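You operate a simulated robot arm through the tools that you are given. There is no shell and no other tool. Be economical: measure what you need, move in short steps, check, and stop when the job is done.

The job below is to be done with a simulated two-armed robot. You get a single attempt, and the scene is never put back.

TASK
Aim the headlamp at the green square and switch it off again.
Fine: switch and knobs are on the aim plate; the spot must stand in the square with the lamp on.

It is judged by the outcome, as a careful person would: the job done as asked, and still so three seconds after it is handed in. It fails if anything else is knocked over, pushed out of place, dropped, spilled or broken.

THE ROBOT
Two 6-joint arms with fingered hands on one trunk, on a base that drives. Base frame: it is fixed to the floor where the robot stands at the start and does not move with it; the origin is under the middle of the robot, x ahead of it, y to its left, z up. Readings come in m, rad, newtons and seconds.
The left shoulder is at the start at [0.05, 0.17, 0.985], the right one opposite. With the tool pointing down near the work surface each hand reaches from about 0.5 to 0.54 m from the robot's upright axis, wherever it stands, measured 20 degrees to its own side. Places, roughly: aim plate switch [0.7, 0, 0.9]; grid board [1.25, 0.5, 0.25]; lower aim knob [0.6, 0, 0.7]; upper aim knob [0.6, 0, 0.8]. Payload 3.5 kg a hand.
The tool frame of a hand sits at the grasp point between the pads (the TCP): z along the fingers, y along the line on which they close. The tips reach 0.026 m beyond it. The gripper opens to 0.132 m. The gripper's body begins 0.073 m behind the TCP. The gripper is a hand of 3 fingers: y runs from the thumb to the fingers, the wrist lies at [0, 0, -0.234] in the tool frame, and closing takes about 1.5 s.
Orientation is told as [roll, pitch, yaw] about the base's x, y, z axes, in that order, counted from this pose: with the fingers straight down and closing along the base's y, the tool's x points along the base's -x, its y along +y and its z along -z.

THE INTERFACE
- The arms move only by the tool arm_command. It takes "left_plan", "right_plan" or both (then of equal length, played together; a hand with none holds still); each is text: rows parted by semicolons, each of 6 numbers parted by spaces: the shift along the tool's x, y, z in m, then the turn, a rotation vector about the tool's x, y, z in degrees. In form: dx dy dz ax ay az; .... A call has 1 to 8 rows; each row shifts and turns the commanded pose from where the row before left it, along the tool's axes as they then stand. "left_grip" and "right_grip" are, for a hand that has rows, the gripper command, from -1 (shut) to 1 (fully open), values between in proportion, set as the call begins (left out, the last holds). Each row takes 0.2 s and may step no farther than 0.05 m and 0.15 rad from the row before; otherwise, or with a gripper value out of range, the whole call is refused. A pose out of reach is approached as far as the arm can. The call stops where the force on the tool passes 40 N (or 10 N more than at its start, if that is more) or the arm is blocked; 0.2 s more then pass. The fingers move at their own pace (about 0.108 m/s each) and stop on an object; they squeeze with about 23 N. The grip force told is the motor's: it shows also when the fingers shut on nothing. Time passes only in rows, and 0.2 s behind the last, so rows that do not move let the fingers close. The reply holds the time, the measured pose of the TCP, the force on the tool along the base axes, the opening and the grip force, in the units named above and with some noise, with the torque about the TCP (base axes, N m) and any sound that the robot's microphone picked up, and new pictures: "show" is both (left out), scene, wrist or none (wrist: the cameras of the hands that moved).
- Cameras (640 x 400 px; columns grow to the right, rows downward): "scene" is now at [0.0395, 0.0122, 1.579]; the picture's right is [0.12, -0.99, 0.00], its down [-0.70, -0.09, -0.71] and it looks along [0.70, 0.09, -0.70] (base axes); focal length 294 px, centre (320, 200). "left" rides on the left gripper at [-0.062, 0.003, -0.092] in its tool frame; the picture's right is [-0.05, -1.00, 0.00], its down [0.83, -0.04, -0.56] and it looks along [0.55, -0.03, 0.83] (tool axes); focal length 230 px, centre (320, 200). "right" rides on the right gripper at [0.062, 0.003, -0.092] in its tool frame; the picture's right is [-0.05, 1.00, 0.00], its down [-0.83, -0.04, -0.56] and it looks along [-0.55, -0.03, 0.83] (tool axes); focal length 230 px, centre (320, 200). There is no depth. A picture from a camera that has moved, and an enlarged one, comes with that camera's place and axes in the base frame and with its lens.
- move_column(by): slides the trunk up (or, below 0, down) by that many m; the arms and the scene camera ride with it, the base frame stays. It gives what a move gives, with no picture.
- roll_base(legs): drives the robot by 1 to 6 legs, each [ahead, left, turn to the left] in m, m and rad, along the robot's own axes; the way and the turn of a leg run together, so that a leg with both is an arc; at most 1.5 m and 3.142 rad a leg. The arms and the cameras ride along, it lands a little off, and it stops where it bumps. It gives what a move gives, and a new picture of the scene camera.
- move_fingers(finger1, finger2, thumb_bend, hand): sets how far each is bent, from 0 (flat) to 100 (curled in); at 30 the hand is open as for a grip, at 70 the pads meet at the TCP. One left out holds its place. A second passes; each finger stops where it meets its share of the squeeze, and holds until it gets a number again. A gripper value or a shape takes the hand back. It gives what a move gives, with no picture; readings hold the bend of each and the force on the fingers (four entries, about 0 where the hand has none), thumb and palm.
- grasp_type(shape, hand): the hand has 3 fingers and takes this shape, open, in about a second: jaw (thumb against the fingers, like two jaws); tri (thumb and two fingers); tip (a fingertip pinch); poke (one finger out to press); point (the index stretched); flat (the hand flat); cup (the hand cupped); fist (a fist). The gripper value then closes the fingers along that shape, each until it touches; the sizes above hold for jaw. It gives what a move gives, with no picture.
- pan_tilt(pan, tilt): turns the head with the scene camera to pan (to the left, within 1.501 rad either way) and tilt (down, from -0.506 to 1.204), counted from straight ahead of the robot. It gives what a move gives, and a new picture of the scene camera.
- zoom(camera, box): a new picture of the part [left, top, right, bottom] of that camera's present view, enlarged. It takes no simulated time.
- job_done(): hands the job in; it is judged then, once.

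Go step by step. Nothing tells you exact positions but the pictures and the camera data: compare them with the known pose of the tool, close in by small moves and look again before you grip or let go. The budget is 120 turns and 260 pictures, counting those below and the enlarged ones. Unless the task says otherwise, let go and move clear before handing in, and close with one line.

The tools are called as a command line: name --argument value ..., lists and objects as JSON in quotes. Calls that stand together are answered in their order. arm_command: Moves the arms, as the interface text tells. Its arguments: {"type":"object","properties":{"left_plan":{"type":"string"},"left_grip":{"type":"number"},"right_plan":{"type":"string"},"right_grip":{"type":"number"},"show":{"type":"string","enum":["both","scene","wrist","none"]}},"required":[]} The other tools are called the same way: move_column (by) slides the trunk up or down; grasp_type (shape, hand) gives the hand a shape; move_fingers (finger1, finger2, thumb_bend, hand) moves the fingers one by one; roll_base (legs) drives the base; pan_tilt (pan, tilt) turns the head that bears the scene camera; zoom (camera, box) takes an enlarged picture of a part of a camera's view; job_done () hands the job in.

At the start:

```text
clock: 0.0
left_ee_pos: [0.6403, 0.2691, 1.0117]
left_tool_rot: [0.0, 0.001, -0.001]
left_ft_force: [0.3, -0.2, -0.3]
left_wrist_torque: [0.01, -0.02, 0.02]
left_opening: 0.132
left_gripper_force: 0.1
left_shape: jaw
left_bend: [30.0, 30.0, 30.0]
left_finger forces: [0.0, 0.0, 0.0, 0.0, 0.0, 0.0]
right_ee_pos: [0.5843, -0.2891, 1.0503]
right_tool_rot: [0.001, -0.001, -0.001]
right_ft_force: [0.7, 0.9, -0.5]
right_wrist_torque: [-0.01, -0.02, 0.0]
right_opening: 0.132
right_gripper_force: 0.1
right_shape: jaw
right_bend: [30.0, 30.0, 30.0]
right_finger forces: [0.1, 0.1, 0.0, 0.0, 0.0, 0.0]
trunk travel left (down, up): [-0.6, 0.11]
robot x, y, heading: [0.0033, -0.0004, 0.002]
head pan, tilt: [0.122, 0.782]
```

scene: 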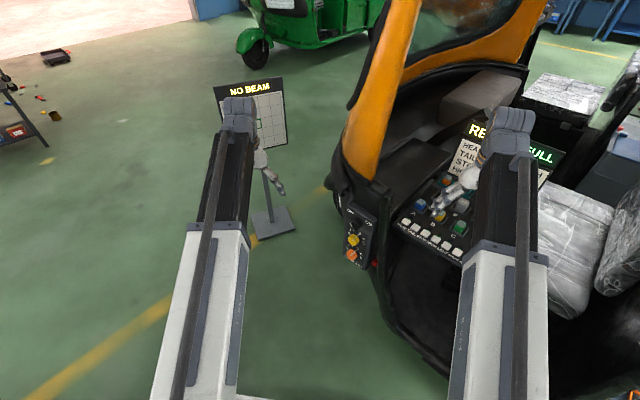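
right: 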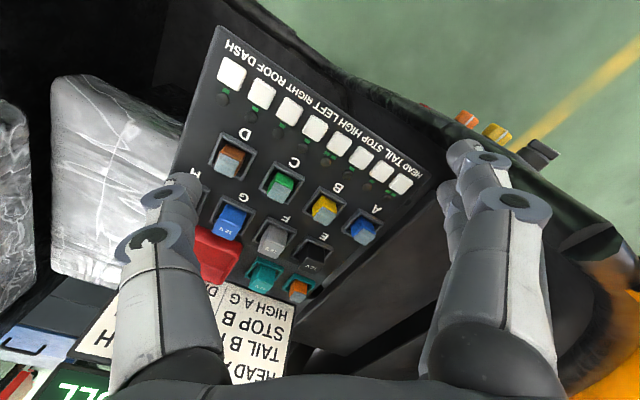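
left: 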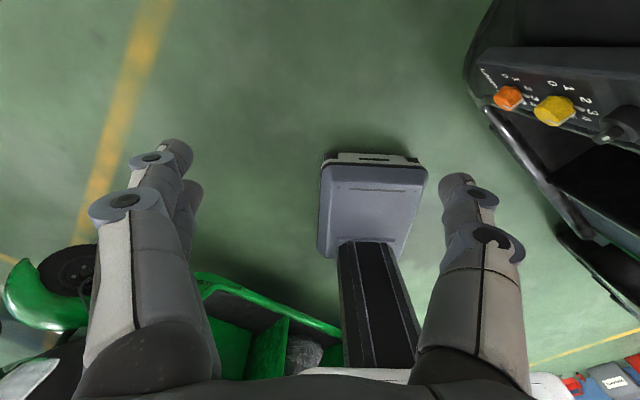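

I see the grid board ("NO BEAM"), the aim plate with yellow and orange knobs at the front of the rickshaw, and a fuse panel. I'll zoom in on each one.

zoom --camera "scene" --box '[200, 60, 310, 160]'

zoom --camera "scene" --box '[320, 190, 400, 280]'

zoom --camera "left" --box '[460, 40, 640, 160]'

```text
4.00 times, centred on (255, 110) of scene
camera zoom: at [0.0395, 0.0122, 1.579], right [0.12, -0.99, 0.0], down [-0.7, -0.09, -0.71], along [0.7, 0.09, -0.7], focal length 1178 px, centre (580, 560)
```

zoom: 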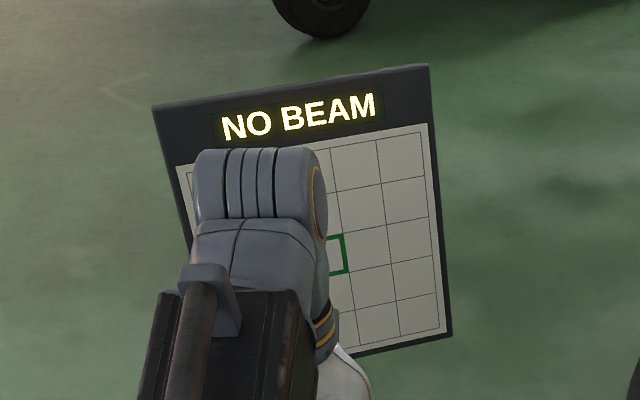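

```text
4.44 times, centred on (360, 235) of scene
camera zoom: at [0.0395, 0.0122, 1.579], right [0.12, -0.99, 0.0], down [-0.7, -0.09, -0.71], along [0.7, 0.09, -0.7], focal length 1308 px, centre (142, 44)
```

zoom: 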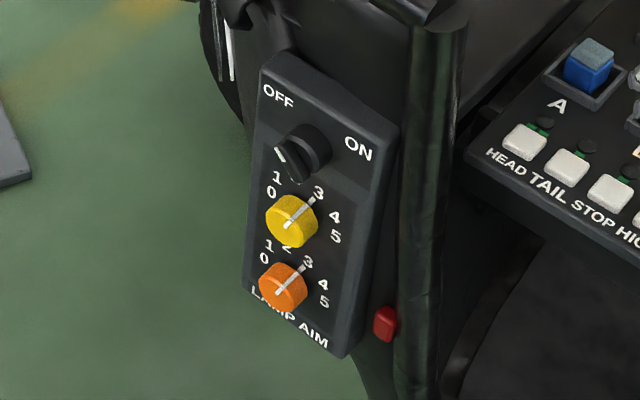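

```text
3.33 times, centred on (550, 100) of left
camera zoom: at [0.7016, 0.272, 1.1044], right [0.05, -1.0, 0.0], down [-0.83, -0.04, 0.56], along [-0.55, -0.03, -0.83], focal length 767 px, centre (-447, 533)
```

zoom: 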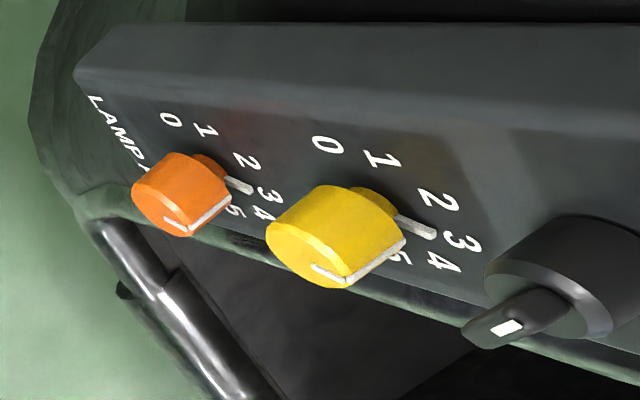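

The plate seems to be near vertical, facing about (-0.86, 0.5, 0), with the switch near z 0.87, the yellow knob near 0.80 and the orange knob near 0.735. I'll turn the left hand to horizontal, pointing forward.

arm_command --left_plan "0 0 -0.01 0 -8.5 0; 0 0 -0.01 0 -8.5 0; 0 0 -0.01 0 -8.5 0; 0 0 -0.01 0 -8.5 0; 0 0 -0.01 0 -8.5 0; 0 0 -0.01 0 -8.5 0; 0 0 -0.01 0 -8.5 0; 0 0 -0.01 0 -8.5 0" --show "none"

arm_command --left_plan "0 0 -0.01 0 -8.5 0; 0 0 -0.01 0 -8.5 0; 0 0 -0.01 0 -5 0; 0 0 0 7.5 0 0; 0 0 0 7.5 0 0; 0 0 0 7.5 0 0; 0 0 0 7.5 0 0"

```text
clock: 1.8
left_ee_pos: [0.669, 0.2875, 1.091]
left_tool_rot: [0.001, -1.187, -0.002]
left_ft_force: [0.2, -0.2, -0.4]
left_wrist_torque: [-0.02, -0.01, 0.03]
left_opening: 0.1323
left_gripper_force: 0.1
left_shape: jaw
left_bend: [30.0, 30.0, 30.0]
left_finger forces: [0.1, 0.0, 0.0, 0.0, 0.0, 0.1]
left hand out of reach, approached as far as the arm can: row 6, 7, 8
right_ee_pos: [0.5844, -0.2884, 1.0493]
right_tool_rot: [0.001, 0.0, 0.001]
right_ft_force: [0.8, 0.3, -0.8]
right_wrist_torque: [-0.03, 0.02, -0.03]
right_opening: 0.132
right_gripper_force: 0.0
right_shape: jaw
right_bend: [30.0, 30.0, 30.0]
right_finger forces: [0.0, 0.0, 0.0, 0.0, 0.0, 0.0]
trunk travel left (down, up): [-0.6, 0.11]
robot x, y, heading: [-0.0014, -0.0039, -0.003]
head pan, tilt: [0.122, 0.782]
```

```text
clock: 3.4
left_ee_pos: [0.6866, 0.3014, 1.1009]
left_tool_rot: [-2.443, -1.57, 1.919]
left_ft_force: [0.1, -0.5, 0.5]
left_wrist_torque: [0.0, -0.01, 0.0]
left_opening: 0.1318
left_gripper_force: 0.0
left_shape: jaw
left_bend: [30.0, 30.0, 30.0]
left_finger forces: [0.1, 0.0, 0.0, 0.0, 0.0, 0.1]
left hand out of reach, approached as far as the arm can: row 1, 2, 3
right_ee_pos: [0.5856, -0.2882, 1.0483]
right_tool_rot: [0.0, -0.001, 0.0]
right_ft_force: [-0.2, 0.7, 0.6]
right_wrist_torque: [0.01, -0.02, -0.01]
right_opening: 0.132
right_gripper_force: 0.0
right_shape: jaw
right_bend: [30.0, 30.0, 30.0]
right_finger forces: [0.0, 0.0, 0.1, 0.0, 0.1, 0.0]
trunk travel left (down, up): [-0.6, 0.11]
robot x, y, heading: [0.0021, 0.0002, 0.0]
head pan, tilt: [0.122, 0.782]
camera scene: at [0.0396, 0.0123, 1.579], right [0.12, -0.99, 0.0], down [-0.7, -0.09, -0.71], along [0.7, 0.09, -0.7], focal length 294 px, centre (320, 200)
camera left: at [0.6085, 0.3519, 1.1619], right [-0.5, -0.86, 0.05], down [-0.5, 0.24, -0.83], along [0.7, -0.44, -0.55], focal length 230 px, centre (320, 200)
```

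scene: 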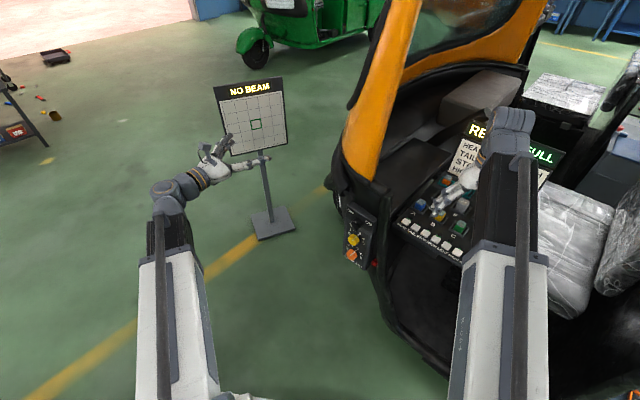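
left: 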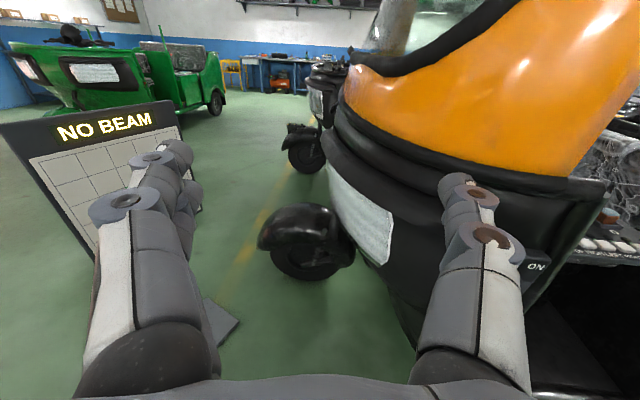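

The arm can't fold in that close, so I'll back the base up 0.2 m, which also gives room to approach.

roll_base --legs '[[-0.2, 0, 0]]'

```text
clock: 5.0
left_ee_pos: [0.4853, 0.302, 1.1003]
left_tool_rot: [2.681, -1.571, 3.079]
left_ft_force: [-0.5, 0.2, -0.1]
left_wrist_torque: [-0.01, 0.0, -0.04]
left_opening: 0.1319
left_gripper_force: 0.1
left_shape: jaw
left_bend: [30.0, 30.0, 30.0]
left_finger forces: [0.0, 0.1, 0.0, 0.0, 0.0, 0.0]
right_ee_pos: [0.3827, -0.2893, 1.0503]
right_tool_rot: [-0.002, -0.001, 0.001]
right_ft_force: [1.0, -0.1, 0.0]
right_wrist_torque: [0.01, 0.01, -0.01]
right_opening: 0.132
right_gripper_force: 0.1
right_shape: jaw
right_bend: [30.0, 30.0, 30.0]
right_finger forces: [0.0, 0.0, 0.0, 0.0, 0.0, 0.1]
trunk travel left (down, up): [-0.6, 0.11]
robot x, y, heading: [-0.198, -0.0002, 0.0]
head pan, tilt: [0.122, 0.782]
camera scene: at [-0.1623, 0.0121, 1.579], right [0.12, -0.99, 0.0], down [-0.7, -0.09, -0.71], along [0.7, 0.09, -0.7], focal length 294 px, centre (320, 200)
```

scene: 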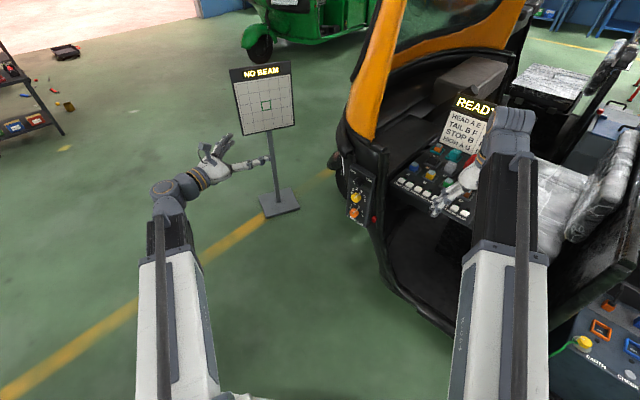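

zoom --camera "scene" --box '[335, 155, 391, 230]'

zoom --camera "scene" --box '[225, 55, 305, 145]'

zoom --camera "scene" --box '[390, 85, 510, 225]'

```text
5.33 times, centred on (363, 192) of scene
camera zoom: at [-0.1623, 0.0121, 1.579], right [0.12, -0.99, 0.0], down [-0.7, -0.09, -0.71], along [0.7, 0.09, -0.7], focal length 1570 px, centre (91, 240)
```

zoom: 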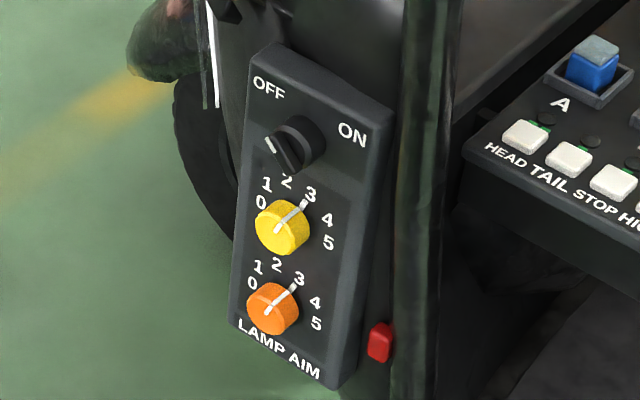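

```text
4.44 times, centred on (265, 100) of scene
camera zoom: at [-0.1623, 0.0121, 1.579], right [0.12, -0.99, 0.0], down [-0.7, -0.09, -0.71], along [0.7, 0.09, -0.7], focal length 1308 px, centre (564, 644)
```

zoom: 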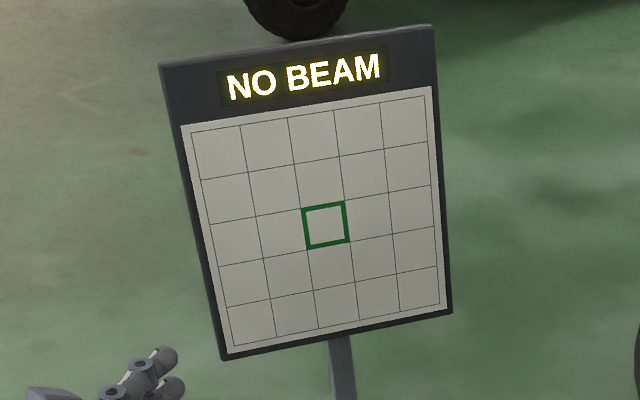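

```text
2.86 times, centred on (450, 155) of scene
camera zoom: at [-0.1623, 0.0121, 1.579], right [0.12, -0.99, 0.0], down [-0.7, -0.09, -0.71], along [0.7, 0.09, -0.7], focal length 841 px, centre (-51, 329)
```

zoom: 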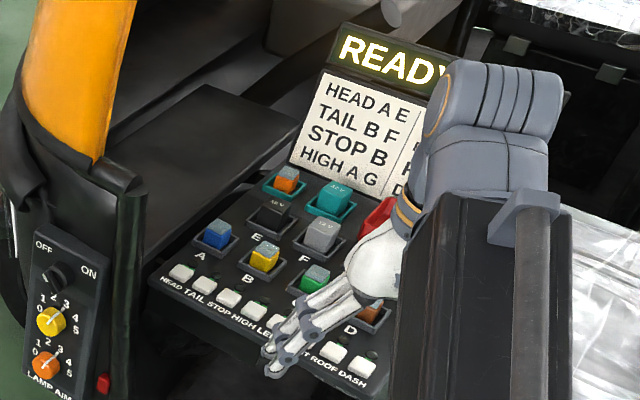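

The lamp is off and the switch bar points at OFF. I'll move the left hand in front of the plate, still standing off from it.

arm_command --left_plan "0.03 -0.025 0.01 0 0 0; 0.03 -0.025 0.01 0 0 0; 0.03 -0.025 0.01 0 0 0; 0.03 -0.025 0.01 0 0 0; 0.03 -0.025 0.01 0 0 0; 0.03 -0.025 0.01 0 0 0; 0.03 -0.025 0.01 0 0 0; 0.03 -0.025 0.01 0 0 0" --left_grip 0

```text
clock: 6.8
left_ee_pos: [0.4529, 0.0888, 0.8601]
left_tool_rot: [1.5, -1.572, -2.022]
left_ft_force: [-0.7, -1.3, -0.1]
left_wrist_torque: [-0.02, 0.01, 0.01]
left_opening: 0.0666
left_gripper_force: 0.1
left_shape: jaw
left_bend: [73.0, 73.0, 70.0]
left_finger forces: [0.1, 0.0, 0.1, 0.1, 0.0, 0.0]
right_ee_pos: [0.3849, -0.2893, 1.0492]
right_tool_rot: [0.0, 0.001, 0.0]
right_ft_force: [0.5, -0.7, 1.3]
right_wrist_torque: [0.01, 0.0, -0.01]
right_opening: 0.1322
right_gripper_force: 0.0
right_shape: jaw
right_bend: [30.0, 30.0, 30.0]
right_finger forces: [0.1, 0.0, 0.0, 0.0, 0.0, 0.0]
trunk travel left (down, up): [-0.6, 0.11]
robot x, y, heading: [-0.1993, -0.0025, -0.002]
head pan, tilt: [0.122, 0.782]
camera scene: at [-0.1615, 0.012, 1.579], right [0.12, -0.99, 0.0], down [-0.7, -0.09, -0.71], along [0.7, 0.09, -0.7], focal length 294 px, centre (320, 200)
camera left: at [0.3765, 0.1381, 0.9215], right [-0.5, -0.87, 0.05], down [-0.5, 0.24, -0.83], along [0.71, -0.44, -0.55], focal length 230 px, centre (320, 200)
```

scene: 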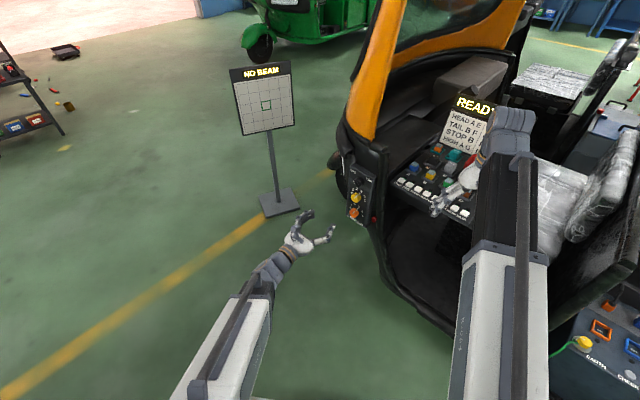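
left: 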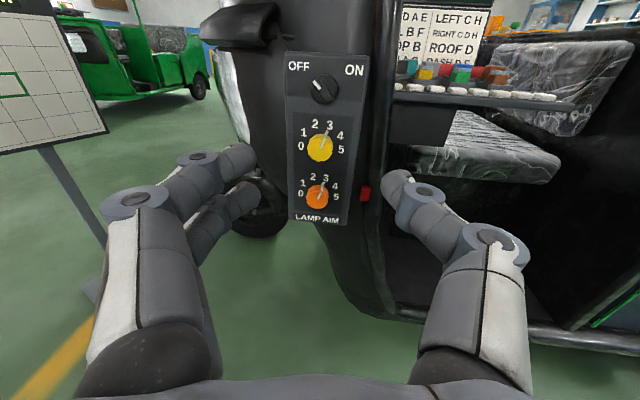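

The plate is now seen face-on. I'll zoom in to measure it.

zoom --camera "left" --box '[270, 40, 390, 230]'

zoom --camera "left" --box '[280, 50, 370, 110]'

zoom --camera "scene" --box '[335, 155, 391, 230]'

```text
2.11 times, centred on (330, 135) of left
camera zoom: at [0.3765, 0.1381, 0.9215], right [-0.5, -0.87, 0.05], down [-0.5, 0.24, -0.83], along [0.71, -0.44, -0.55], focal length 484 px, centre (299, 337)
```

zoom: 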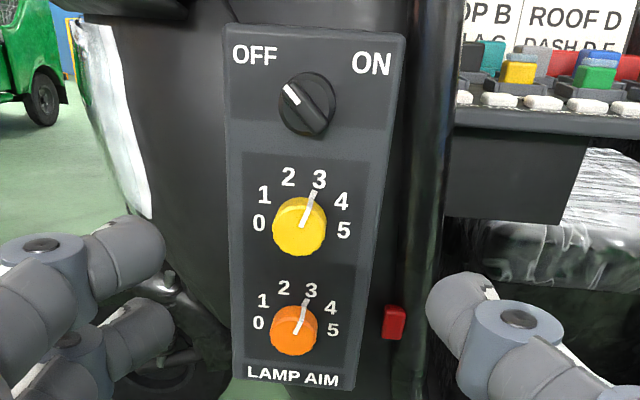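

```text
6.67 times, centred on (325, 80) of left
camera zoom: at [0.3765, 0.1381, 0.9215], right [-0.5, -0.87, 0.05], down [-0.5, 0.24, -0.83], along [0.71, -0.44, -0.55], focal length 1534 px, centre (287, 1000)
```

zoom: 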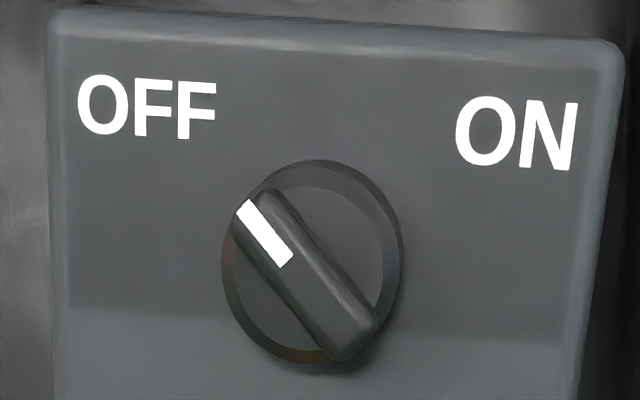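

```text
5.33 times, centred on (363, 192) of scene
camera zoom: at [-0.1615, 0.012, 1.579], right [0.12, -0.99, 0.0], down [-0.7, -0.09, -0.71], along [0.7, 0.09, -0.7], focal length 1570 px, centre (91, 240)
```

zoom: 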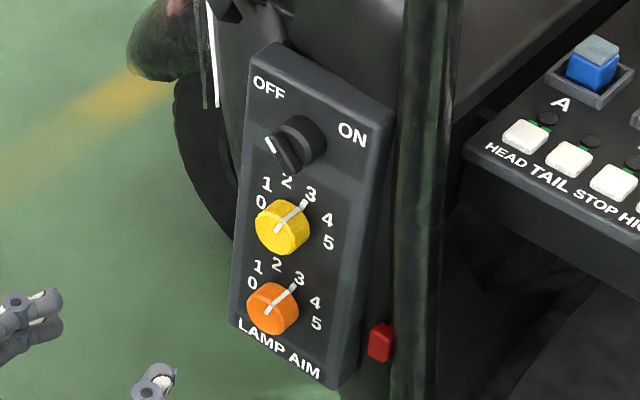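

Triangulated positions:
- Switch bar face: (0.634, -0.016, 0.879)
- Yellow knob face: (0.637, -0.020, 0.808)
- Orange knob face: (0.629, -0.016, 0.733)
- Plate normal: about (-0.8, 0.6, 0)

I'll align to about 37° yaw, roll -45° to straddle the switch bar, and stop short of it.

arm_command --left_plan "-0.009 0.005 0.041 0 0 0; -0.01 0.005 0.041 0 0 0; 0 0 0.041 6.5 0 0; 0 0 0 0 0 -8.5; 0 0 0 0 0 -8.5; 0 0 0 0 0 -8.5; 0 0 0 0 0 -8.5; 0 0 0 0 0 -8.5" --left_grip -0.3

```text
clock: 8.6
left_ee_pos: [0.5665, 0.0356, 0.8801]
left_tool_rot: [-1.572, -0.824, 0.934]
left_ft_force: [0.3, -0.4, 0.9]
left_wrist_torque: [0.0, -0.01, -0.02]
left_opening: 0.0468
left_gripper_force: 0.0
left_shape: jaw
left_bend: [73.0, 73.0, 70.0]
left_finger forces: [0.0, 0.0, 0.1, 0.1, 0.0, 0.0]
right_ee_pos: [0.3845, -0.2893, 1.0486]
right_tool_rot: [0.003, 0.0, 0.0]
right_ft_force: [0.5, -0.4, -0.7]
right_wrist_torque: [0.03, -0.02, 0.0]
right_opening: 0.132
right_gripper_force: 0.0
right_shape: jaw
right_bend: [30.0, 30.0, 30.0]
right_finger forces: [0.1, 0.0, 0.1, 0.1, 0.0, 0.1]
trunk travel left (down, up): [-0.6, 0.11]
robot x, y, heading: [-0.2022, 0.0021, -0.0]
head pan, tilt: [0.122, 0.782]
camera scene: at [-0.1615, 0.0121, 1.579], right [0.12, -0.99, 0.0], down [-0.7, -0.09, -0.71], along [0.7, 0.09, -0.7], focal length 294 px, centre (320, 200)
camera left: at [0.5183, 0.1272, 0.9229], right [-0.42, -0.56, 0.71], down [-0.8, -0.15, -0.58], along [0.43, -0.81, -0.39], focal length 230 px, centre (320, 200)
```

scene: 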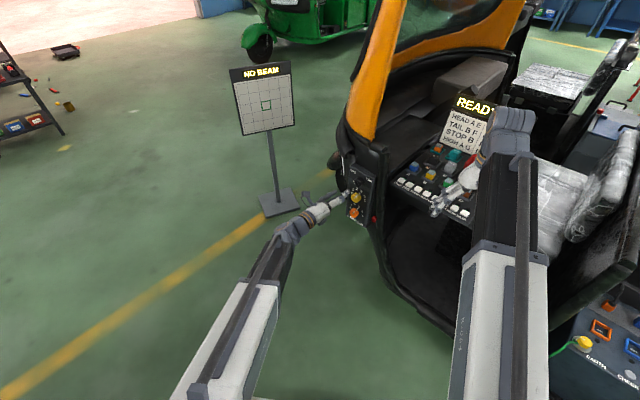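
left: 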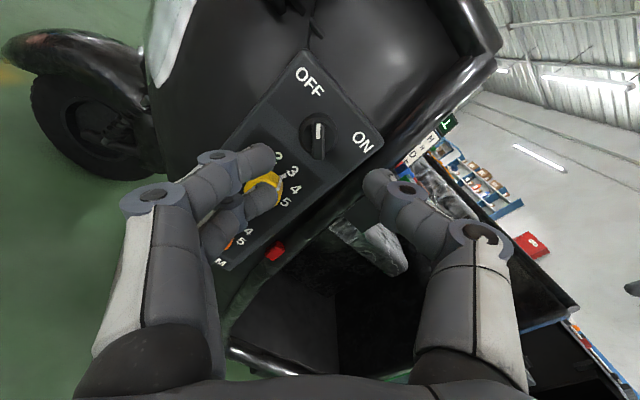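

The bar lines up between the fingers. I'll narrow the opening and go in 0.045 m.

arm_command --left_plan "0 0 0 0 0 0; 0 0 0.015 0 0 0; 0 0 0.015 0 0 0; 0 0 0.015 0 0 0" --left_grip -0.5 --show "wrist"

zoom --camera "left" --box '[220, 80, 420, 240]'

zoom --camera "scene" --box '[320, 155, 391, 230]'

```text
clock: 9.6
left_ee_pos: [0.6027, 0.0096, 0.8792]
left_tool_rot: [-1.571, -0.829, 0.934]
left_ft_force: [-0.8, -1.0, 0.3]
left_wrist_torque: [-0.01, -0.02, -0.02]
left_opening: 0.0335
left_gripper_force: 0.1
left_shape: jaw
left_bend: [73.0, 73.0, 70.0]
left_finger forces: [0.1, 0.1, 0.0, 0.1, 0.0, 0.0]
right_ee_pos: [0.3829, -0.2885, 1.0492]
right_tool_rot: [0.0, 0.0, -0.001]
right_ft_force: [0.1, 0.5, -0.4]
right_wrist_torque: [0.01, -0.01, 0.02]
right_opening: 0.132
right_gripper_force: 0.0
right_shape: jaw
right_bend: [30.0, 30.0, 30.0]
right_finger forces: [0.0, 0.1, 0.0, 0.1, 0.1, 0.0]
trunk travel left (down, up): [-0.6, 0.11]
robot x, y, heading: [-0.2009, 0.0017, -0.001]
head pan, tilt: [0.122, 0.782]
camera left: at [0.5543, 0.1004, 0.9225], right [-0.42, -0.56, 0.71], down [-0.8, -0.15, -0.58], along [0.43, -0.81, -0.39], focal length 230 px, centre (320, 200)
```

left: 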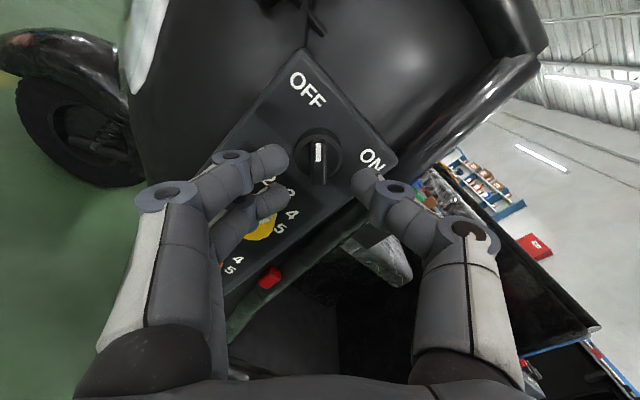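

```text
2.50 times, centred on (320, 160) of left
camera zoom: at [0.5543, 0.1004, 0.9225], right [-0.42, -0.56, 0.71], down [-0.8, -0.15, -0.58], along [0.43, -0.81, -0.39], focal length 575 px, centre (320, 300)
```

zoom: 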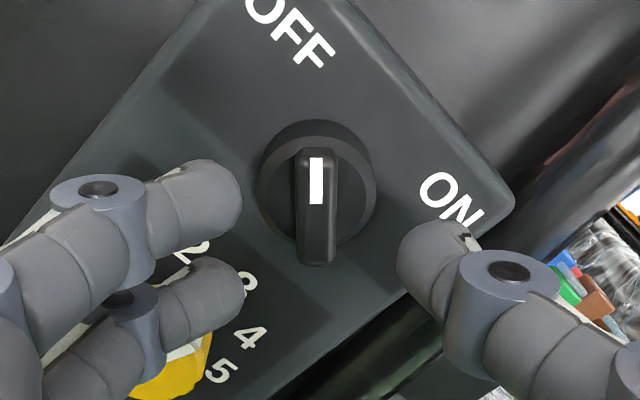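

```text
5.33 times, centred on (356, 192) of scene
camera zoom: at [-0.1615, 0.0121, 1.579], right [0.12, -0.99, 0.0], down [-0.7, -0.09, -0.71], along [0.7, 0.09, -0.7], focal length 1570 px, centre (131, 240)
```

zoom: 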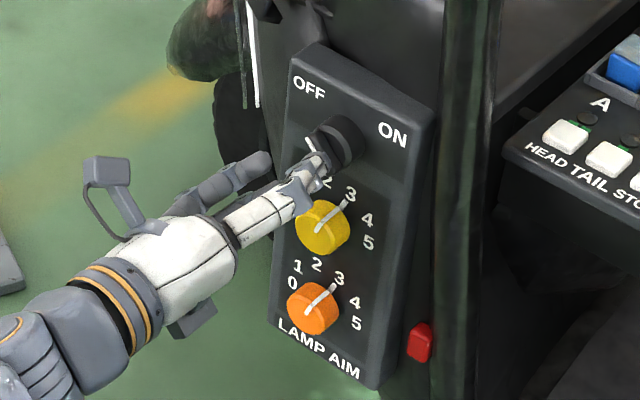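

arm_command --left_plan "0 0 0.01 0 0 0; 0 0 0.01 0 0 0; 0 0 0.004 0 0 0" --show "wrist"

zoom --camera "left" --box '[220, 80, 420, 240]'

zoom --camera "scene" --box '[320, 155, 391, 230]'

```text
clock: 10.4
left_ee_pos: [0.6221, -0.0049, 0.8789]
left_tool_rot: [-1.571, -0.829, 0.934]
left_ft_force: [0.2, 1.1, -0.8]
left_wrist_torque: [0.01, 0.03, -0.03]
left_opening: 0.0334
left_gripper_force: 0.0
left_shape: jaw
left_bend: [73.0, 73.0, 70.0]
left_finger forces: [0.0, 0.0, 0.0, 0.0, 0.0, 0.1]
right_ee_pos: [0.3846, -0.2888, 1.0489]
right_tool_rot: [-0.002, 0.001, 0.0]
right_ft_force: [-0.6, 0.1, 0.1]
right_wrist_torque: [0.0, -0.01, 0.03]
right_opening: 0.132
right_gripper_force: 0.1
right_shape: jaw
right_bend: [30.0, 30.0, 30.0]
right_finger forces: [0.1, 0.1, 0.0, 0.0, 0.0, 0.1]
trunk travel left (down, up): [-0.6, 0.11]
robot x, y, heading: [-0.1985, -0.005, -0.001]
head pan, tilt: [0.122, 0.782]
camera left: at [0.5736, 0.0864, 0.9225], right [-0.42, -0.56, 0.71], down [-0.8, -0.15, -0.58], along [0.43, -0.81, -0.39], focal length 230 px, centre (320, 200)
```

left: 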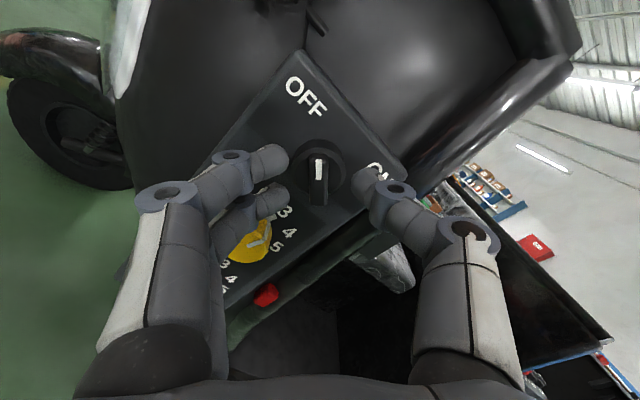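

```text
2.50 times, centred on (320, 160) of left
camera zoom: at [0.5736, 0.0864, 0.9225], right [-0.42, -0.56, 0.71], down [-0.8, -0.15, -0.58], along [0.43, -0.81, -0.39], focal length 575 px, centre (320, 300)
```

zoom: 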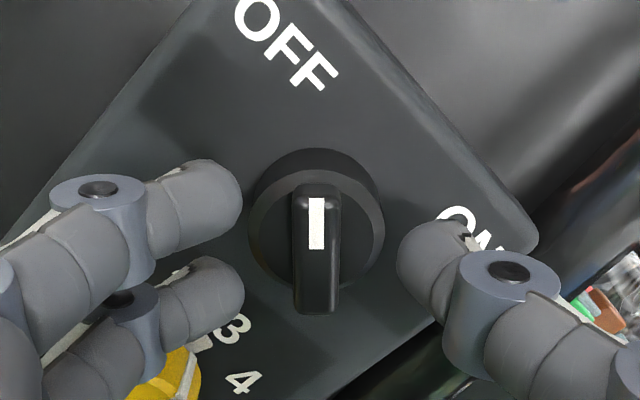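

```text
5.33 times, centred on (356, 192) of scene
camera zoom: at [-0.1615, 0.0121, 1.579], right [0.12, -0.99, 0.0], down [-0.7, -0.09, -0.71], along [0.7, 0.09, -0.7], focal length 1570 px, centre (131, 240)
```

zoom: 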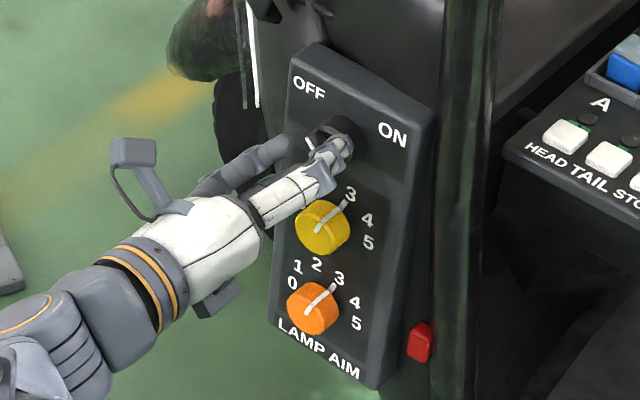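

The fingers straddle the bar. I'll go in 4 mm more and close.

arm_command --left_plan "0 0 0.004 0 0 0; 0 0 0 0 0 0" --show "none"

arm_command --left_plan "0 0 0 0 0 0; 0 0 0 0 0 0; 0 0 0 0 0 0; 0 0 0 0 0 0; 0 0 0 0 0 0" --left_grip -1 --show "wrist"

zoom --camera "left" --box '[220, 80, 420, 240]'

```text
clock: 11.0
left_ee_pos: [0.6242, -0.0055, 0.8787]
left_tool_rot: [-1.572, -0.829, 0.935]
left_ft_force: [-0.4, -0.7, 0.2]
left_wrist_torque: [0.01, -0.07, -0.01]
left_opening: 0.0337
left_gripper_force: 0.1
left_shape: jaw
left_bend: [73.0, 73.0, 70.0]
left_finger forces: [0.0, 0.0, 0.0, 0.1, 0.0, 0.0]
right_ee_pos: [0.3835, -0.2885, 1.0485]
right_tool_rot: [0.0, 0.0, 0.0]
right_ft_force: [-0.2, 0.3, 0.1]
right_wrist_torque: [-0.02, 0.03, -0.03]
right_opening: 0.1317
right_gripper_force: 0.0
right_shape: jaw
right_bend: [30.0, 30.0, 30.0]
right_finger forces: [0.0, 0.0, 0.1, 0.0, 0.0, 0.1]
trunk travel left (down, up): [-0.6, 0.11]
robot x, y, heading: [-0.2005, -0.0018, 0.002]
head pan, tilt: [0.122, 0.782]
```

```text
clock: 12.2
left_ee_pos: [0.6263, -0.0074, 0.8799]
left_tool_rot: [-1.571, -0.828, 0.932]
left_ft_force: [3.4, -0.4, -0.3]
left_wrist_torque: [0.0, -0.02, 0.03]
left_opening: 0.0062
left_gripper_force: 22.8
left_shape: jaw
left_bend: [71.0, 71.0, 70.0]
left_finger forces: [10.3, 10.4, 0.0, 0.0, 19.9, 0.0]
right_ee_pos: [0.385, -0.2886, 1.0501]
right_tool_rot: [0.002, 0.0, 0.0]
right_ft_force: [-0.3, 0.2, 0.0]
right_wrist_torque: [0.03, 0.0, 0.03]
right_opening: 0.1317
right_gripper_force: 0.1
right_shape: jaw
right_bend: [30.0, 30.0, 30.0]
right_finger forces: [0.0, 0.0, 0.0, 0.0, 0.0, 0.0]
trunk travel left (down, up): [-0.6, 0.11]
robot x, y, heading: [-0.2021, -0.0032, -0.003]
head pan, tilt: [0.122, 0.782]
camera left: at [0.5771, 0.084, 0.9225], right [-0.42, -0.56, 0.71], down [-0.8, -0.15, -0.58], along [0.43, -0.81, -0.39], focal length 230 px, centre (320, 200)
```

left: 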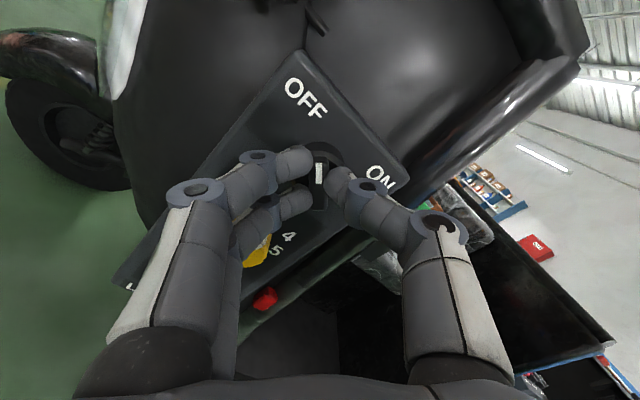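

```text
2.50 times, centred on (320, 160) of left
camera zoom: at [0.5771, 0.084, 0.9225], right [-0.42, -0.56, 0.71], down [-0.8, -0.15, -0.58], along [0.43, -0.81, -0.39], focal length 575 px, centre (320, 300)
```

zoom: 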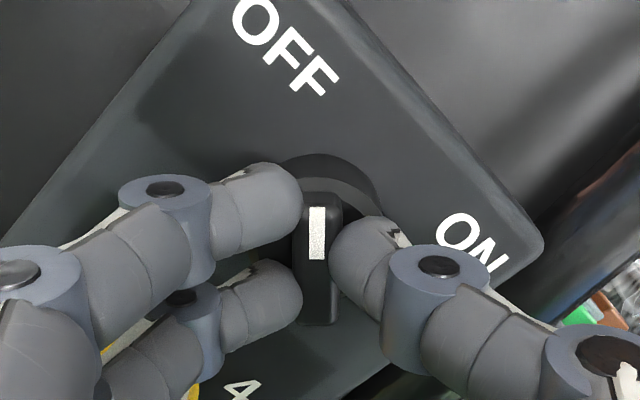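

The bar is gripped. I'll turn it clockwise toward ON.

arm_command --left_plan "0 0 0 0 0 8; 0 0 0 0 0 8; 0 0 0 0 0 8; 0 0 0 0 0 8; 0 0 0 0 0 8; 0 0 0 0 0 8; 0 0 0 0 0 8; 0 0 0 0 0 8"

```text
clock: 14.0
left_ee_pos: [0.6245, -0.009, 0.8798]
left_tool_rot: [1.574, -1.191, -2.213]
left_ft_force: [-5.4, -9.4, 2.0]
left_wrist_torque: [-0.07, 0.02, -0.21]
left_opening: 0.0057
left_gripper_force: 23.2
left_shape: jaw
left_bend: [71.0, 71.0, 70.0]
left_finger forces: [8.8, 8.4, 0.0, 0.1, 27.5, 0.0]
right_ee_pos: [0.3839, -0.2909, 1.0494]
right_tool_rot: [0.0, 0.001, 0.001]
right_ft_force: [-0.1, 0.1, 0.8]
right_wrist_torque: [-0.04, -0.01, -0.02]
right_opening: 0.1317
right_gripper_force: 0.0
right_shape: jaw
right_bend: [30.0, 30.0, 30.0]
right_finger forces: [0.0, 0.0, 0.1, 0.0, 0.0, 0.1]
trunk travel left (down, up): [-0.6, 0.11]
robot x, y, heading: [-0.1999, 0.0018, -0.004]
head pan, tilt: [0.122, 0.782]
camera scene: at [-0.1625, 0.0111, 1.579], right [0.12, -0.99, 0.0], down [-0.7, -0.09, -0.71], along [0.71, 0.09, -0.7], focal length 294 px, centre (320, 200)
camera left: at [0.538, 0.0308, 0.9383], right [-0.56, -0.76, -0.32], down [-0.29, 0.55, -0.79], along [0.77, -0.35, -0.53], focal length 230 px, centre (320, 200)
```

scene: 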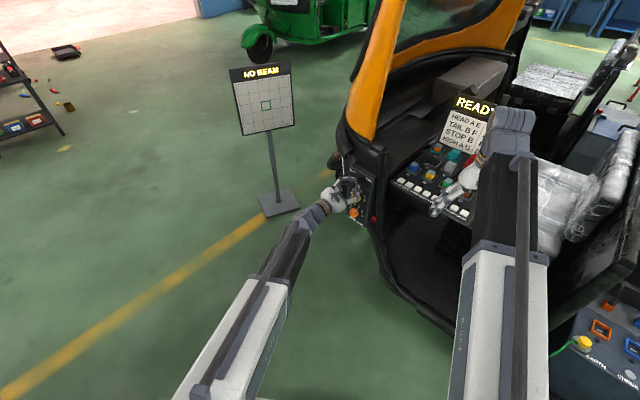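
left: 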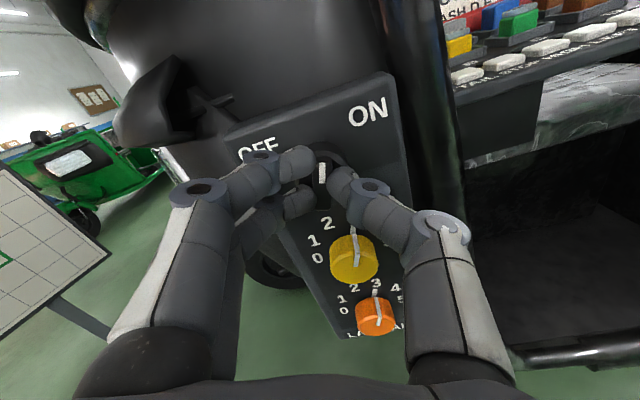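

arm_command --left_plan "0 0 0 0 0 8; 0 0 0 0 0 8; 0 0 0 0 0 8; 0 0 0 0 0 4"

zoom --camera "scene" --box '[225, 55, 305, 145]'

zoom --camera "left" --box '[220, 60, 460, 252]'

```text
clock: 15.0
left_ee_pos: [0.6235, -0.0092, 0.8798]
left_tool_rot: [1.569, -0.704, -2.209]
left_ft_force: [-13.5, -14.9, -1.3]
left_wrist_torque: [-0.07, 0.13, -0.41]
left_opening: 0.0056
left_gripper_force: 23.1
left_shape: jaw
left_bend: [71.0, 71.0, 70.0]
left_finger forces: [8.0, 7.0, 0.0, 0.1, 32.8, 0.1]
right_ee_pos: [0.3828, -0.291, 1.05]
right_tool_rot: [0.004, 0.002, 0.001]
right_ft_force: [-0.1, -1.4, -0.5]
right_wrist_torque: [0.01, -0.02, 0.0]
right_opening: 0.1316
right_gripper_force: 0.0
right_shape: jaw
right_bend: [30.0, 30.0, 30.0]
right_finger forces: [0.1, 0.0, 0.0, 0.1, 0.0, 0.0]
trunk travel left (down, up): [-0.6, 0.11]
robot x, y, heading: [-0.2002, 0.0009, -0.001]
head pan, tilt: [0.122, 0.782]
camera scene: at [-0.163, 0.0103, 1.579], right [0.12, -0.99, 0.0], down [-0.7, -0.09, -0.71], along [0.71, 0.09, -0.7], focal length 294 px, centre (320, 200)
camera left: at [0.5226, 0.0102, 0.9223], right [-0.41, -0.55, -0.73], down [-0.08, 0.82, -0.57], along [0.91, -0.17, -0.38], focal length 230 px, centre (320, 200)
```

scene: 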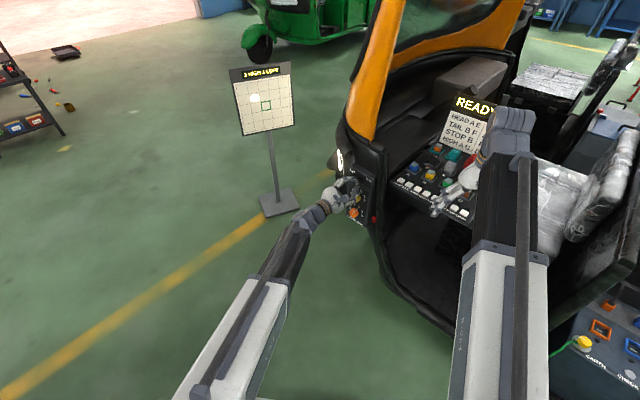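
left: 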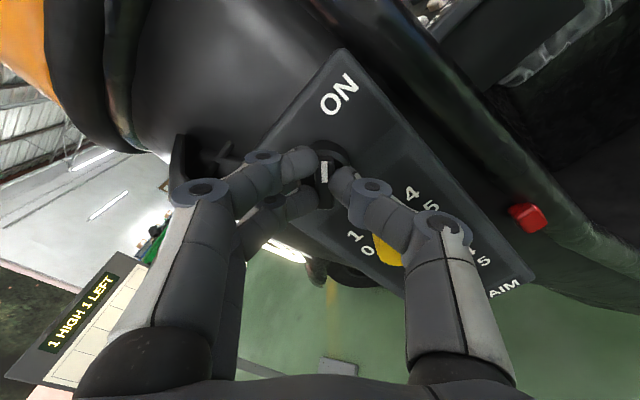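

```text
4.44 times, centred on (265, 100) of scene
camera zoom: at [-0.163, 0.0103, 1.579], right [0.12, -0.99, 0.0], down [-0.7, -0.09, -0.71], along [0.71, 0.09, -0.7], focal length 1308 px, centre (564, 644)
```

zoom: 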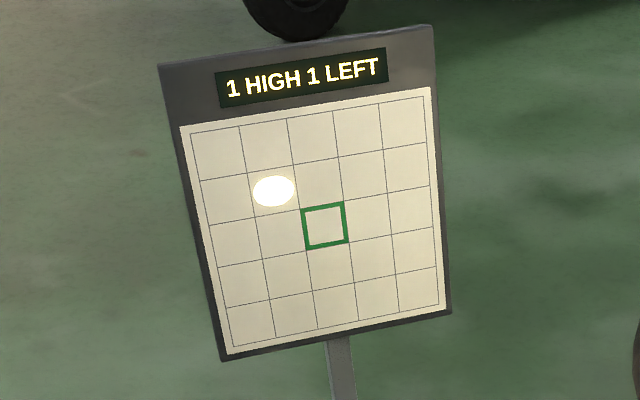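

```text
2.08 times, centred on (340, 156) of left
camera zoom: at [0.5226, 0.0102, 0.9223], right [-0.41, -0.55, -0.73], down [-0.08, 0.82, -0.57], along [0.91, -0.17, -0.38], focal length 479 px, centre (278, 292)
```

zoom: 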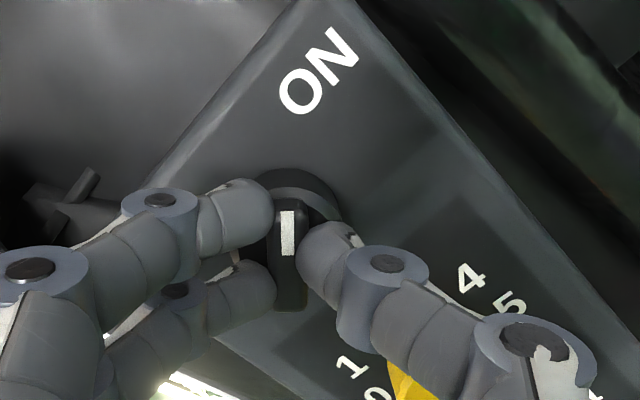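

The lamp is on and the board reads "1 HIGH 1 LEFT". I'll release the switch, back away and line up with the yellow knob.

arm_command --left_plan "0 0 0 0 0 0; 0 0 0 0 0 0; 0 0 0 0 0 0; 0 0 -0.02 0 0 0; 0 0 -0.04 0 0 0" --left_grip -0.5 --show "none"

arm_command --left_plan "0 0 0 0 0 -8; 0 0 0 0 0 -8; 0 0 0 0 0 -8; 0 0 0 0 0 -8; 0 0 0 0 0 -8; 0 0 0 0 0 -8; 0.035 0 0 0 0 0; 0.035 0 0 0 0 0" --left_grip 0

zoom --camera "left" --box '[220, 60, 460, 252]'

zoom --camera "scene" --box '[225, 55, 305, 145]'

```text
clock: 16.2
left_ee_pos: [0.5762, 0.03, 0.88]
left_tool_rot: [1.57, -0.708, -2.208]
left_ft_force: [-0.6, 0.1, 0.1]
left_wrist_torque: [0.02, 0.02, 0.0]
left_opening: 0.033
left_gripper_force: 0.0
left_shape: jaw
left_bend: [73.0, 73.0, 70.0]
left_finger forces: [0.0, 0.0, 0.0, 0.0, 0.0, 0.0]
right_ee_pos: [0.3836, -0.2898, 1.0502]
right_tool_rot: [0.001, 0.0, 0.001]
right_ft_force: [0.4, -0.2, -0.2]
right_wrist_torque: [0.03, -0.03, 0.0]
right_opening: 0.1321
right_gripper_force: 0.0
right_shape: jaw
right_bend: [30.0, 30.0, 30.0]
right_finger forces: [0.0, 0.0, 0.0, 0.0, 0.0, 0.0]
trunk travel left (down, up): [-0.6, 0.11]
robot x, y, heading: [-0.2002, -0.0004, 0.0]
head pan, tilt: [0.122, 0.782]
```

```text
clock: 18.0
left_ee_pos: [0.5783, 0.0304, 0.8106]
left_tool_rot: [1.58, -1.546, -2.219]
left_ft_force: [-0.6, -0.4, -0.4]
left_wrist_torque: [-0.02, 0.01, -0.02]
left_opening: 0.0653
left_gripper_force: 0.0
left_shape: jaw
left_bend: [73.0, 73.0, 70.0]
left_finger forces: [0.0, 0.0, 0.0, 0.0, 0.0, 0.0]
right_ee_pos: [0.3848, -0.2886, 1.0487]
right_tool_rot: [0.0, 0.001, -0.001]
right_ft_force: [-1.0, -0.9, -0.6]
right_wrist_torque: [-0.04, 0.01, 0.0]
right_opening: 0.1318
right_gripper_force: 0.0
right_shape: jaw
right_bend: [30.0, 30.0, 30.0]
right_finger forces: [0.0, 0.1, 0.0, 0.1, 0.1, 0.0]
trunk travel left (down, up): [-0.6, 0.11]
robot x, y, heading: [-0.1995, 0.0005, 0.005]
head pan, tilt: [0.122, 0.782]
camera scene: at [-0.1613, 0.0122, 1.579], right [0.12, -0.99, 0.0], down [-0.7, -0.09, -0.71], along [0.7, 0.09, -0.7], focal length 294 px, centre (320, 200)
camera left: at [0.5053, 0.0873, 0.8714], right [-0.59, -0.8, 0.03], down [-0.46, 0.31, -0.83], along [0.66, -0.51, -0.55], focal length 230 px, centre (320, 200)
```

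scene: 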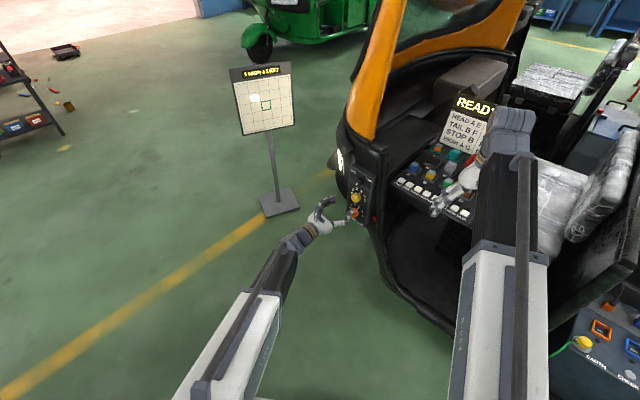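
left: 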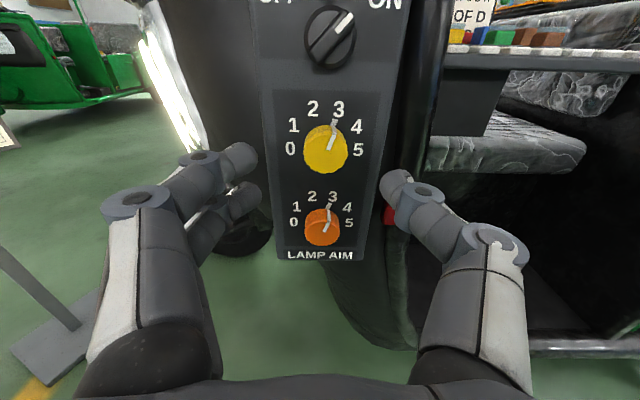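

```text
2.08 times, centred on (340, 156) of left
camera zoom: at [0.5053, 0.0873, 0.8714], right [-0.59, -0.8, 0.03], down [-0.46, 0.31, -0.83], along [0.66, -0.51, -0.55], focal length 479 px, centre (278, 292)
```

zoom: 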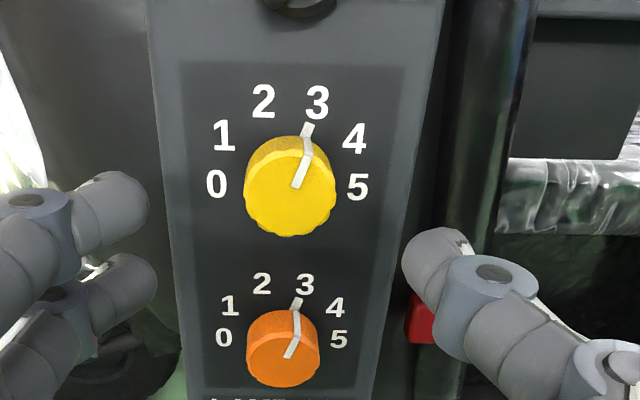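

```text
4.44 times, centred on (265, 100) of scene
camera zoom: at [-0.1613, 0.0122, 1.579], right [0.12, -0.99, 0.0], down [-0.7, -0.09, -0.71], along [0.7, 0.09, -0.7], focal length 1308 px, centre (564, 644)
```

zoom: 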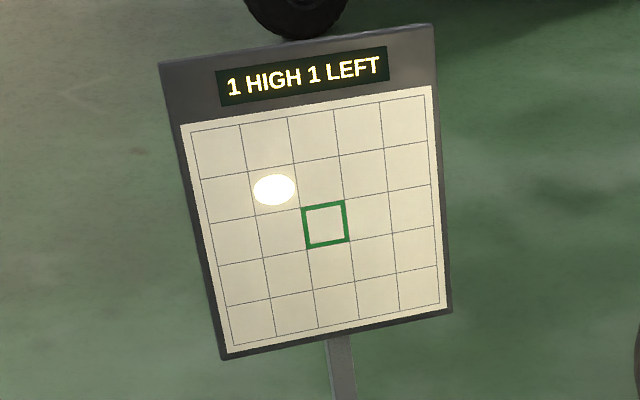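

The switch stands at ON. I'm approaching the yellow knob with the opening cut to about 0.052 m.

arm_command --left_plan "0.005 -0.003 0 0 0 0; 0 0 0.015 0 0 0; 0 0 0.015 0 0 0; 0 0 0.015 0 0 0" --left_grip -0.2 --show "wrist"

zoom --camera "scene" --box '[320, 155, 391, 230]'

```text
clock: 19.0
left_ee_pos: [0.6118, 0.0021, 0.8046]
left_tool_rot: [1.566, -1.545, -2.201]
left_ft_force: [1.0, -0.1, -0.6]
left_wrist_torque: [0.02, 0.04, -0.01]
left_opening: 0.0533
left_gripper_force: 0.1
left_shape: jaw
left_bend: [73.0, 73.0, 70.0]
left_finger forces: [0.0, 0.1, 0.1, 0.1, 0.0, 0.0]
right_ee_pos: [0.3836, -0.2885, 1.0501]
right_tool_rot: [0.0, 0.0, 0.001]
right_ft_force: [0.8, -0.4, -0.4]
right_wrist_torque: [-0.01, -0.02, -0.02]
right_opening: 0.1317
right_gripper_force: 0.1
right_shape: jaw
right_bend: [30.0, 30.0, 30.0]
right_finger forces: [0.0, 0.0, 0.0, 0.1, 0.0, 0.0]
trunk travel left (down, up): [-0.6, 0.11]
robot x, y, heading: [-0.2044, -0.0, -0.003]
head pan, tilt: [0.122, 0.782]
camera left: at [0.5388, 0.0581, 0.8662], right [-0.59, -0.8, 0.03], down [-0.46, 0.31, -0.83], along [0.66, -0.51, -0.56], focal length 230 px, centre (320, 200)
```

left: 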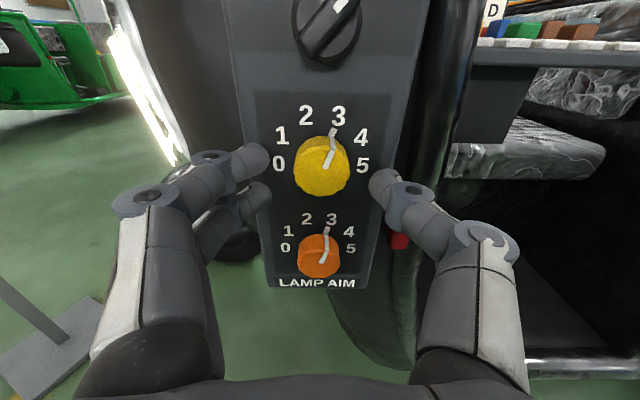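

```text
5.33 times, centred on (356, 192) of scene
camera zoom: at [-0.1614, 0.0121, 1.579], right [0.12, -0.99, 0.0], down [-0.7, -0.09, -0.71], along [0.7, 0.09, -0.7], focal length 1570 px, centre (131, 240)
```

zoom: 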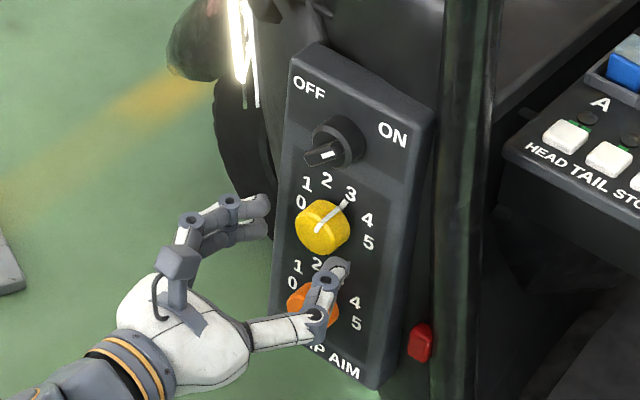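

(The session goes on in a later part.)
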